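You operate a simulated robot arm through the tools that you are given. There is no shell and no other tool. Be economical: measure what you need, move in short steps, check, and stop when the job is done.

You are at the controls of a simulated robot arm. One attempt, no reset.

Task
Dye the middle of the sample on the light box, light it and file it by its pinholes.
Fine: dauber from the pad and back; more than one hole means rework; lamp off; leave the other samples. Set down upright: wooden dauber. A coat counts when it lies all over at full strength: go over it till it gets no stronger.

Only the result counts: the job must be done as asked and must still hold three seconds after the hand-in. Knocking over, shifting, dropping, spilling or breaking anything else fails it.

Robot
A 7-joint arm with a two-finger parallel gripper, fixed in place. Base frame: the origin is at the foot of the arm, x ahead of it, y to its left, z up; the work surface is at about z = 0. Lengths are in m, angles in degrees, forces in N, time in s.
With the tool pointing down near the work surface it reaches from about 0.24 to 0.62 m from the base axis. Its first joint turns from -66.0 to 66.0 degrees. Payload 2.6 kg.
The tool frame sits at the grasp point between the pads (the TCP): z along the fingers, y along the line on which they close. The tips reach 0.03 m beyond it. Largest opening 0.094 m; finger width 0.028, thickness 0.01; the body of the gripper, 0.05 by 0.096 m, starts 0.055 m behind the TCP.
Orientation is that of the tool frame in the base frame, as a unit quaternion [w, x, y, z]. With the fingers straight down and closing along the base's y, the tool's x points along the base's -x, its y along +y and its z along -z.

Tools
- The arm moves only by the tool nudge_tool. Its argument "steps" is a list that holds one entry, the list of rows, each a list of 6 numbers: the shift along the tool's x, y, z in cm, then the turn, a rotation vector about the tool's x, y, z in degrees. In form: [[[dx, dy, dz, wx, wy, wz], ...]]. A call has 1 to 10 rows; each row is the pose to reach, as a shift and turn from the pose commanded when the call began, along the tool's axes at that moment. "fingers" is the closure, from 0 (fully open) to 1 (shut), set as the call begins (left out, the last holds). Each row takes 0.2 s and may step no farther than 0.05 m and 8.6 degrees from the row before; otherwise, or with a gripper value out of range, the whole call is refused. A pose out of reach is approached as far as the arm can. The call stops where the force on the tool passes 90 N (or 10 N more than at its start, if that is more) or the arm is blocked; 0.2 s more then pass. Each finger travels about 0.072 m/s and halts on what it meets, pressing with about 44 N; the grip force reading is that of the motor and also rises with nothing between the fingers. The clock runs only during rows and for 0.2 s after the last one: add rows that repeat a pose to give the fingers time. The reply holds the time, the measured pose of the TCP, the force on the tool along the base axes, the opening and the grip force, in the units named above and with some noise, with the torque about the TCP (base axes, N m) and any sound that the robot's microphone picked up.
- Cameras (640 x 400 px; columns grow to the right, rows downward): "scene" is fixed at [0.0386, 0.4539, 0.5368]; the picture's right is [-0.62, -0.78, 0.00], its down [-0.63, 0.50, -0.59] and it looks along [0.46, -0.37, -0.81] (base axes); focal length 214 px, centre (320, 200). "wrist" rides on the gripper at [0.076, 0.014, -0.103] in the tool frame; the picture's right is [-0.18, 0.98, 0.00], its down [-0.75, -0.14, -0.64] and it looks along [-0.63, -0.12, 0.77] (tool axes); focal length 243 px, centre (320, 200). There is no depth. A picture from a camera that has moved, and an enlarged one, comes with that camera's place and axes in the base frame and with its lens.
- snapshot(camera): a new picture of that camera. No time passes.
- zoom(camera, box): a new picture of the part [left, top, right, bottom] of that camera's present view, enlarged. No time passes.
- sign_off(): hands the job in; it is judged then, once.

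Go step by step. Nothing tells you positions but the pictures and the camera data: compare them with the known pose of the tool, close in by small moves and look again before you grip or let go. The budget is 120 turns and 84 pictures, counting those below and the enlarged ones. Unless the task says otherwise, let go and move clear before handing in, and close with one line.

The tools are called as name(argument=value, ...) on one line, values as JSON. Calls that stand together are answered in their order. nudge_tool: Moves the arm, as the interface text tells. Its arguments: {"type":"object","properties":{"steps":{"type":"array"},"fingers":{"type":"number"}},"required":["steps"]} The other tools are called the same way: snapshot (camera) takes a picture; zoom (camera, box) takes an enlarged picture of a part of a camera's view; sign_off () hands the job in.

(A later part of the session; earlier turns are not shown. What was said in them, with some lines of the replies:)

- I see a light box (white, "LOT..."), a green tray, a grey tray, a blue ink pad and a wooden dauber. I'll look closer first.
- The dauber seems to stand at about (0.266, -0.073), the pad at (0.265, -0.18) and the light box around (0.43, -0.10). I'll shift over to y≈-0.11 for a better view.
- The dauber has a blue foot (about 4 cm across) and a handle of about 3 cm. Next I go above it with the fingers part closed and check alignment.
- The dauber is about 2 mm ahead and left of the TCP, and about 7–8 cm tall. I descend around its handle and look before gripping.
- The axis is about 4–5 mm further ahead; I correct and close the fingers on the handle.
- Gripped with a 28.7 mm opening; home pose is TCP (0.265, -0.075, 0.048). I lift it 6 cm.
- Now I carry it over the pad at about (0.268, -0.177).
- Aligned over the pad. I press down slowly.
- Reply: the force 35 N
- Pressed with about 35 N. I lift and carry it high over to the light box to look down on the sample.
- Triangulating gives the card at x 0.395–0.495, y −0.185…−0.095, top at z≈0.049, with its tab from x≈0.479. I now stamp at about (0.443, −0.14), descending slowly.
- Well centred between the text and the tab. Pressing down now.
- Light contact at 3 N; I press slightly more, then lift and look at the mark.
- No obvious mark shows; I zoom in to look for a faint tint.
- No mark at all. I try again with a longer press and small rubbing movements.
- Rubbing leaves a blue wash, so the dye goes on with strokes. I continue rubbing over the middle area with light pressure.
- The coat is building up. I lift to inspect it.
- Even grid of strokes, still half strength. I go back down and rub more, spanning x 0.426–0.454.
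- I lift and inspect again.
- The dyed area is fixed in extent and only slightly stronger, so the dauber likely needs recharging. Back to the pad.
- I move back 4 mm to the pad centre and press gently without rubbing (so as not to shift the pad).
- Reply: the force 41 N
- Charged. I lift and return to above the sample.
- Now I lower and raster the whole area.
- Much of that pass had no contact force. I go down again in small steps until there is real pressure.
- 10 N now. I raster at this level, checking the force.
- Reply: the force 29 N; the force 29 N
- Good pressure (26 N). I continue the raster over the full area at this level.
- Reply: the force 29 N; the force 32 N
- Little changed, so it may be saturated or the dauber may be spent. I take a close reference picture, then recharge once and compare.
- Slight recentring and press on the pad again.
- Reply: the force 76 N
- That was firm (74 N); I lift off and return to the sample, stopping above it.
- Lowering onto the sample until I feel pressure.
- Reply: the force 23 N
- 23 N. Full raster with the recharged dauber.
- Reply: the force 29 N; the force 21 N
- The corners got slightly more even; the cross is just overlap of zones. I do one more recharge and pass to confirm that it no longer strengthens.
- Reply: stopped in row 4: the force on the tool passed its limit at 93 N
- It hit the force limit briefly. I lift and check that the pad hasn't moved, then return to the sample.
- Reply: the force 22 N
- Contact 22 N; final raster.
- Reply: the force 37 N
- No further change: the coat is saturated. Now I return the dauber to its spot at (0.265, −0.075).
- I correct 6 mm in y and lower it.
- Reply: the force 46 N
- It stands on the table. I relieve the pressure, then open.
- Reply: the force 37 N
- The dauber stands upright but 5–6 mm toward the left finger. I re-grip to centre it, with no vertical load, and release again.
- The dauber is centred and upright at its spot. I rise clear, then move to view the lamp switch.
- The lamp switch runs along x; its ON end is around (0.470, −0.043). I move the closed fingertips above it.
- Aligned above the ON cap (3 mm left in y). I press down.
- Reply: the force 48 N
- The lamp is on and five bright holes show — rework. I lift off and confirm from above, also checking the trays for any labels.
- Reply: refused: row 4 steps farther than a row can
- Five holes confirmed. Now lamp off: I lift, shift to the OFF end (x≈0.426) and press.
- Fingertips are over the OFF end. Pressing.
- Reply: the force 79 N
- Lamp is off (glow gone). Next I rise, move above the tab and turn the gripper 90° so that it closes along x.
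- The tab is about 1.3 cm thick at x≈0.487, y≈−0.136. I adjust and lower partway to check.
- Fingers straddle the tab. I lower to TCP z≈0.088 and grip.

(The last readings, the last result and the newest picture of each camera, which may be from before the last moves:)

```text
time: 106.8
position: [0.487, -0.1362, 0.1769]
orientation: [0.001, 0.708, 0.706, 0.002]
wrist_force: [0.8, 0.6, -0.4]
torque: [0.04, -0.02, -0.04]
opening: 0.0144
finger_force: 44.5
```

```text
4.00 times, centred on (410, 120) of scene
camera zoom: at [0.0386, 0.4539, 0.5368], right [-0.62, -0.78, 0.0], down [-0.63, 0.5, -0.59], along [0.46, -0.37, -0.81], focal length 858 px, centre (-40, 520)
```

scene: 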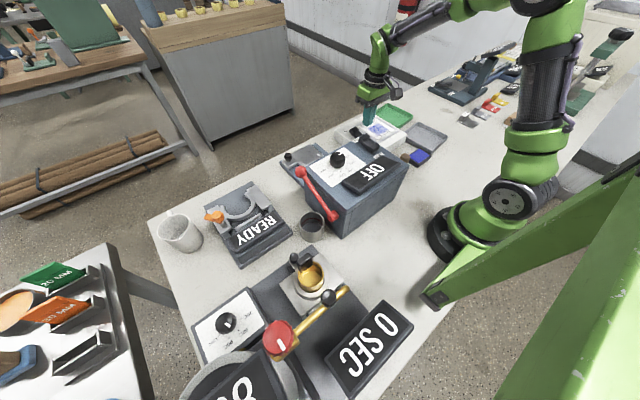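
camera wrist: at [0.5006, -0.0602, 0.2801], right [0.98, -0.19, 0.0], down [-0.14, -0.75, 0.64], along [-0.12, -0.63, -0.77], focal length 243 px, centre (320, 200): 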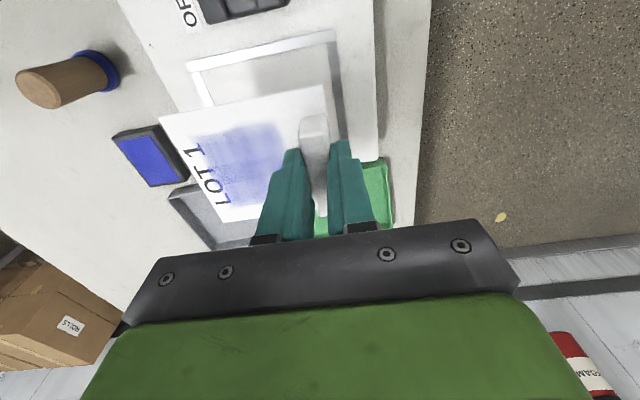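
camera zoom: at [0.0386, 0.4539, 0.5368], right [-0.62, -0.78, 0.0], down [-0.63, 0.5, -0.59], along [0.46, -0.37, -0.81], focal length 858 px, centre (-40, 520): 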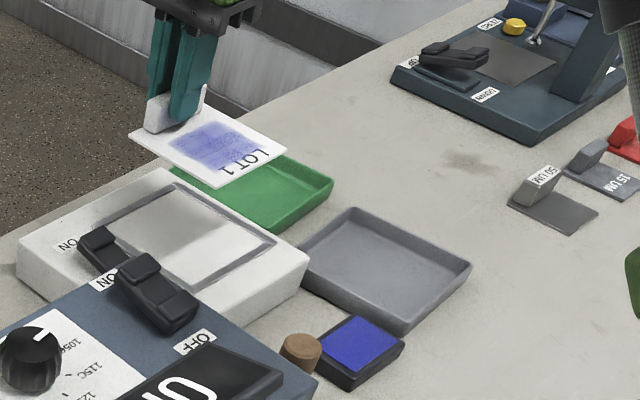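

The sample is held flat. The grey tray is centred near (0.321, −0.285), aligned with the base axes; since five holes mean rework and green reads as "good", the grey tray is the rework tray. I carry it over and recheck.

nudge_tool(steps=[[[-2, -1, -1, 0, 0, 0], [-5, -3, -1, 0, 0, 0], [-8, -5, -1, 0, 0, 0], [-11, -7.5, -1, 0, 0, 0], [-13.5, -10, -1, 0, 0, 0], [-14.5, -12.3, -1, 0, 0, 0], [-14.5, -12.3, 0, 0, 0, 0], [-14.5, -12.3, 0, 0, 0, 0]]])

snapshot(camera="wrist")

zoom(camera="scene", box=[370, 90, 490, 165])

```text
time: 108.6
position: [0.3644, -0.2801, 0.1762]
orientation: [0.0, 0.708, 0.706, 0.002]
wrist_force: [0.1, -0.1, -1.3]
torque: [0.0, 0.01, 0.0]
opening: 0.0145
finger_force: 43.9
```

```text
16 pictures are left
camera wrist: at [0.3784, -0.2041, 0.2797], right [0.98, -0.19, 0.0], down [-0.14, -0.75, 0.64], along [-0.12, -0.63, -0.77], focal length 243 px, centre (320, 200)
```

wrist: 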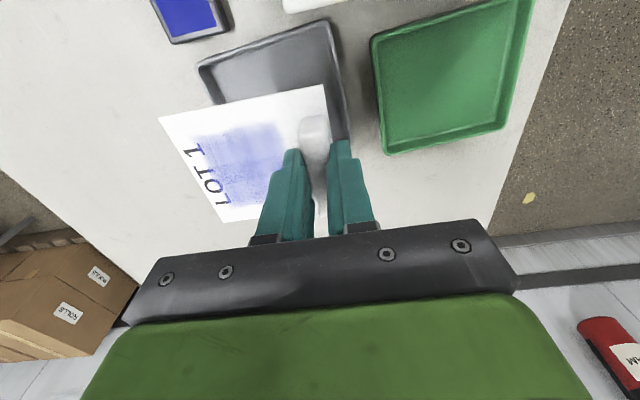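

```text
5.33 times, centred on (430, 128) of scene
camera zoom: at [0.0386, 0.4539, 0.5368], right [-0.62, -0.78, 0.0], down [-0.63, 0.5, -0.59], along [0.46, -0.37, -0.81], focal length 1144 px, centre (-267, 587)
```

zoom: 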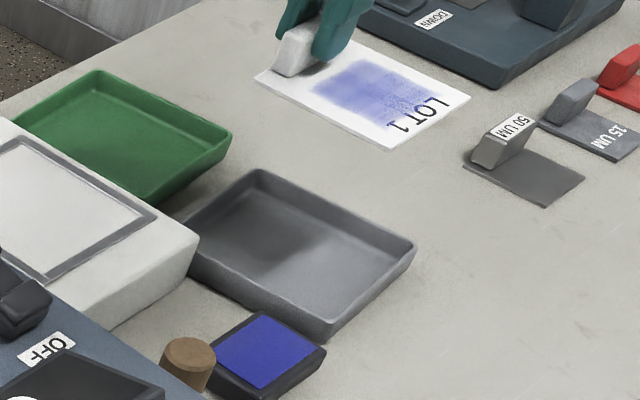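

Card spans x 0.273–0.374, y −0.24…−0.33, over a tray of x 0.256–0.384. To leave room for the outer finger I shift 5 mm toward −x and lower partway.

nudge_tool(steps=[[[0, -0.5, 3, 0, 0, 0], [0, -0.5, 6, 0, 0, 0], [0, -0.5, 9, 0, 0, 0], [0, -0.5, 10.5, 0, 0, 0], [0, -0.5, 10.5, 0, 0, 0]]])

zoom(camera="wrist", box=[120, 30, 440, 250])

zoom(camera="scene", box=[390, 100, 470, 150])

```text
time: 109.8
position: [0.359, -0.2811, 0.0705]
orientation: [0.0, 0.708, 0.706, 0.002]
wrist_force: [-0.1, -0.4, -0.5]
torque: [0.0, -0.02, -0.04]
opening: 0.0144
finger_force: 43.4
```

```text
1.82 times, centred on (280, 140) of wrist
camera zoom: at [0.3731, -0.2045, 0.1739], right [0.98, -0.19, 0.0], down [-0.14, -0.75, 0.64], along [-0.12, -0.63, -0.77], focal length 441 px, centre (393, 309)
```

zoom: 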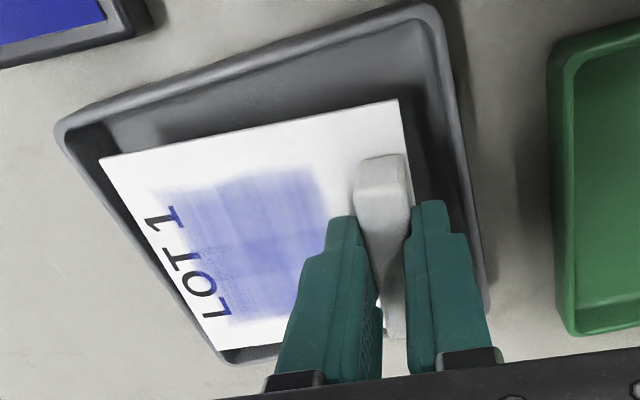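

```text
8.00 times, centred on (430, 125) of scene
camera zoom: at [0.0386, 0.4539, 0.5368], right [-0.62, -0.78, 0.0], down [-0.63, 0.5, -0.59], along [0.46, -0.37, -0.81], focal length 1716 px, centre (-560, 800)
```

zoom: 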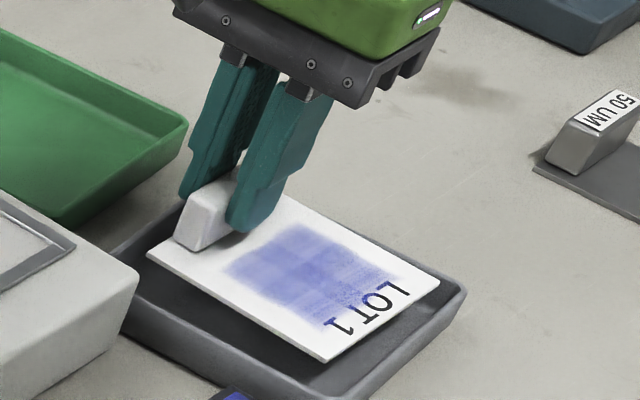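

Well centred. Small −y shift of 3 mm and I lower further.

nudge_tool(steps=[[[-0.3, 0, 0.5, 0, 0, 0], [-0.3, 0, 1.2, 0, 0, 0], [-0.3, 0, 1.8, 0, 0, 0], [-0.3, 0, 2.1, 0, 0, 0], [-0.3, 0, 2.1, 0, 0, 0]]])

zoom(camera="wrist", box=[120, 30, 440, 250])

```text
time: 111.0
position: [0.3589, -0.2833, 0.0505]
orientation: [0.0, 0.707, 0.707, 0.002]
wrist_force: [0.2, 0.4, 0.0]
torque: [0.01, -0.04, 0.04]
opening: 0.0145
finger_force: 44.5
```

```text
1.82 times, centred on (280, 140) of wrist
camera zoom: at [0.3732, -0.2075, 0.1536], right [0.98, -0.19, 0.0], down [-0.14, -0.75, 0.64], along [-0.12, -0.63, -0.77], focal length 441 px, centre (393, 309)
```

zoom: 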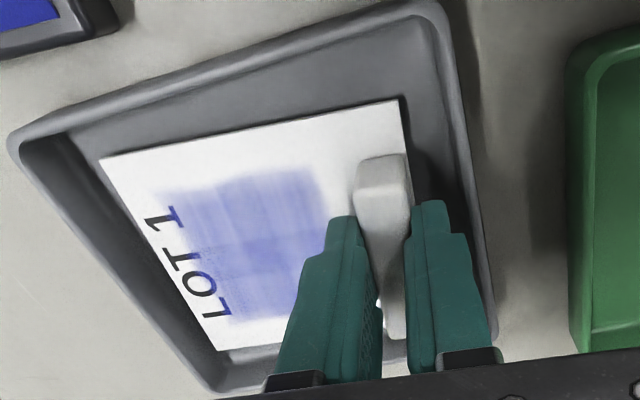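

It is inside the walls with room on all sides. I lower in small steps to touch the floor.

nudge_tool(steps=[[[0, 0, 0.3, 0, 0, 0], [0, 0, 0.4, 0, 0, 0], [0, 0, 0.5, 0, 0, 0], [0, 0, 0.5, 0, 0, 0]]])

```text
time: 112.0
position: [0.3585, -0.2841, 0.0462]
orientation: [0.001, 0.708, 0.707, 0.003]
wrist_force: [1.6, 0.0, 3.2]
torque: [0.07, 0.09, -0.05]
opening: 0.0148
finger_force: 44.2
```

Touching. I open only slightly to clear the tab, then rise straight up.

nudge_tool(steps=[[[0, 0, 0, 0, 0, 0], [0, 0, 0, 0, 0, 0], [0, 0, 0, 0, 0, 0]]], fingers=0.77)

zoom(camera="wrist", box=[120, 30, 440, 250])

```text
time: 112.8
position: [0.3573, -0.2835, 0.0455]
orientation: [0.001, 0.708, 0.706, 0.001]
wrist_force: [-0.3, 1.1, -1.0]
torque: [0.0, 0.02, 0.0]
opening: 0.0215
finger_force: 0.1
```

```text
1.82 times, centred on (280, 140) of wrist
camera zoom: at [0.3727, -0.2074, 0.1489], right [0.98, -0.19, 0.0], down [-0.14, -0.75, 0.64], along [-0.12, -0.63, -0.77], focal length 441 px, centre (393, 309)
```

zoom: 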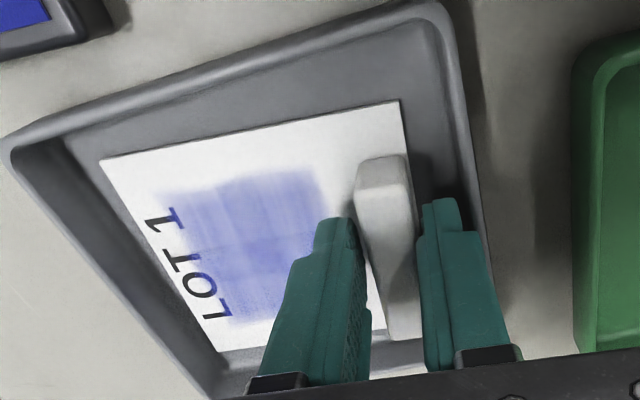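

The tab is free and both fingers clear. I rise straight up.

nudge_tool(steps=[[[0, 0, -1, 0, 0, 0], [0, 0, -3, 0, 0, 0], [0, 0, -7, 0, 0, 0], [0, 0, -11, 0, 0, 0], [0, 0, -15, 0, 0, 0], [4, 0, -18, 0, 0, 0], [8, 0, -20, 0, 0, 0], [8, 0, -20, 0, 0, 0]]])

snapshot(camera="wrist")

zoom(camera="scene", box=[330, 90, 490, 190])

```text
time: 114.6
position: [0.3567, -0.2051, 0.247]
orientation: [0.0, 0.708, 0.706, 0.002]
wrist_force: [-0.2, 0.4, 0.4]
torque: [0.02, 0.0, -0.03]
opening: 0.0219
finger_force: 0.0
```

```text
10 pictures are left
camera wrist: at [0.3707, -0.1286, 0.3498], right [0.98, -0.19, 0.0], down [-0.14, -0.75, 0.64], along [-0.12, -0.63, -0.77], focal length 243 px, centre (320, 200)
```

wrist: 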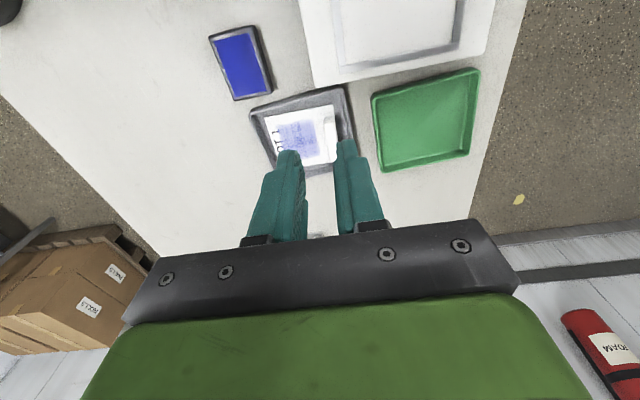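

```text
4.00 times, centred on (410, 140) of scene
camera zoom: at [0.0385, 0.454, 0.5368], right [-0.62, -0.78, 0.0], down [-0.63, 0.5, -0.59], along [0.46, -0.37, -0.81], focal length 858 px, centre (-40, 440)
```

zoom: 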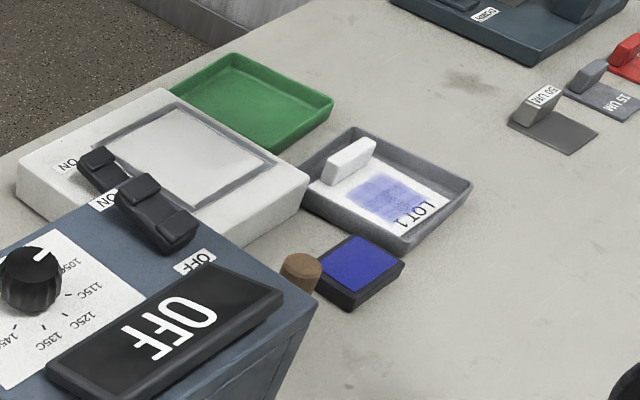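

The sample lies flat in the grey tray, the lamp is off, the dauber stands upright at its spot, and the arm is clear. I hand in.

sign_off()

```text
The job is handed in.
```

I dyed the middle of the LOT 1 sample until repeat passes made it no stronger. Under the lamp it showed five pinholes, so I filed it as rework in the grey tray; the trays carry no labels, so I took green to mean pass. The lamp is off, and the wooden dauber is upright where it started, beside the pad.
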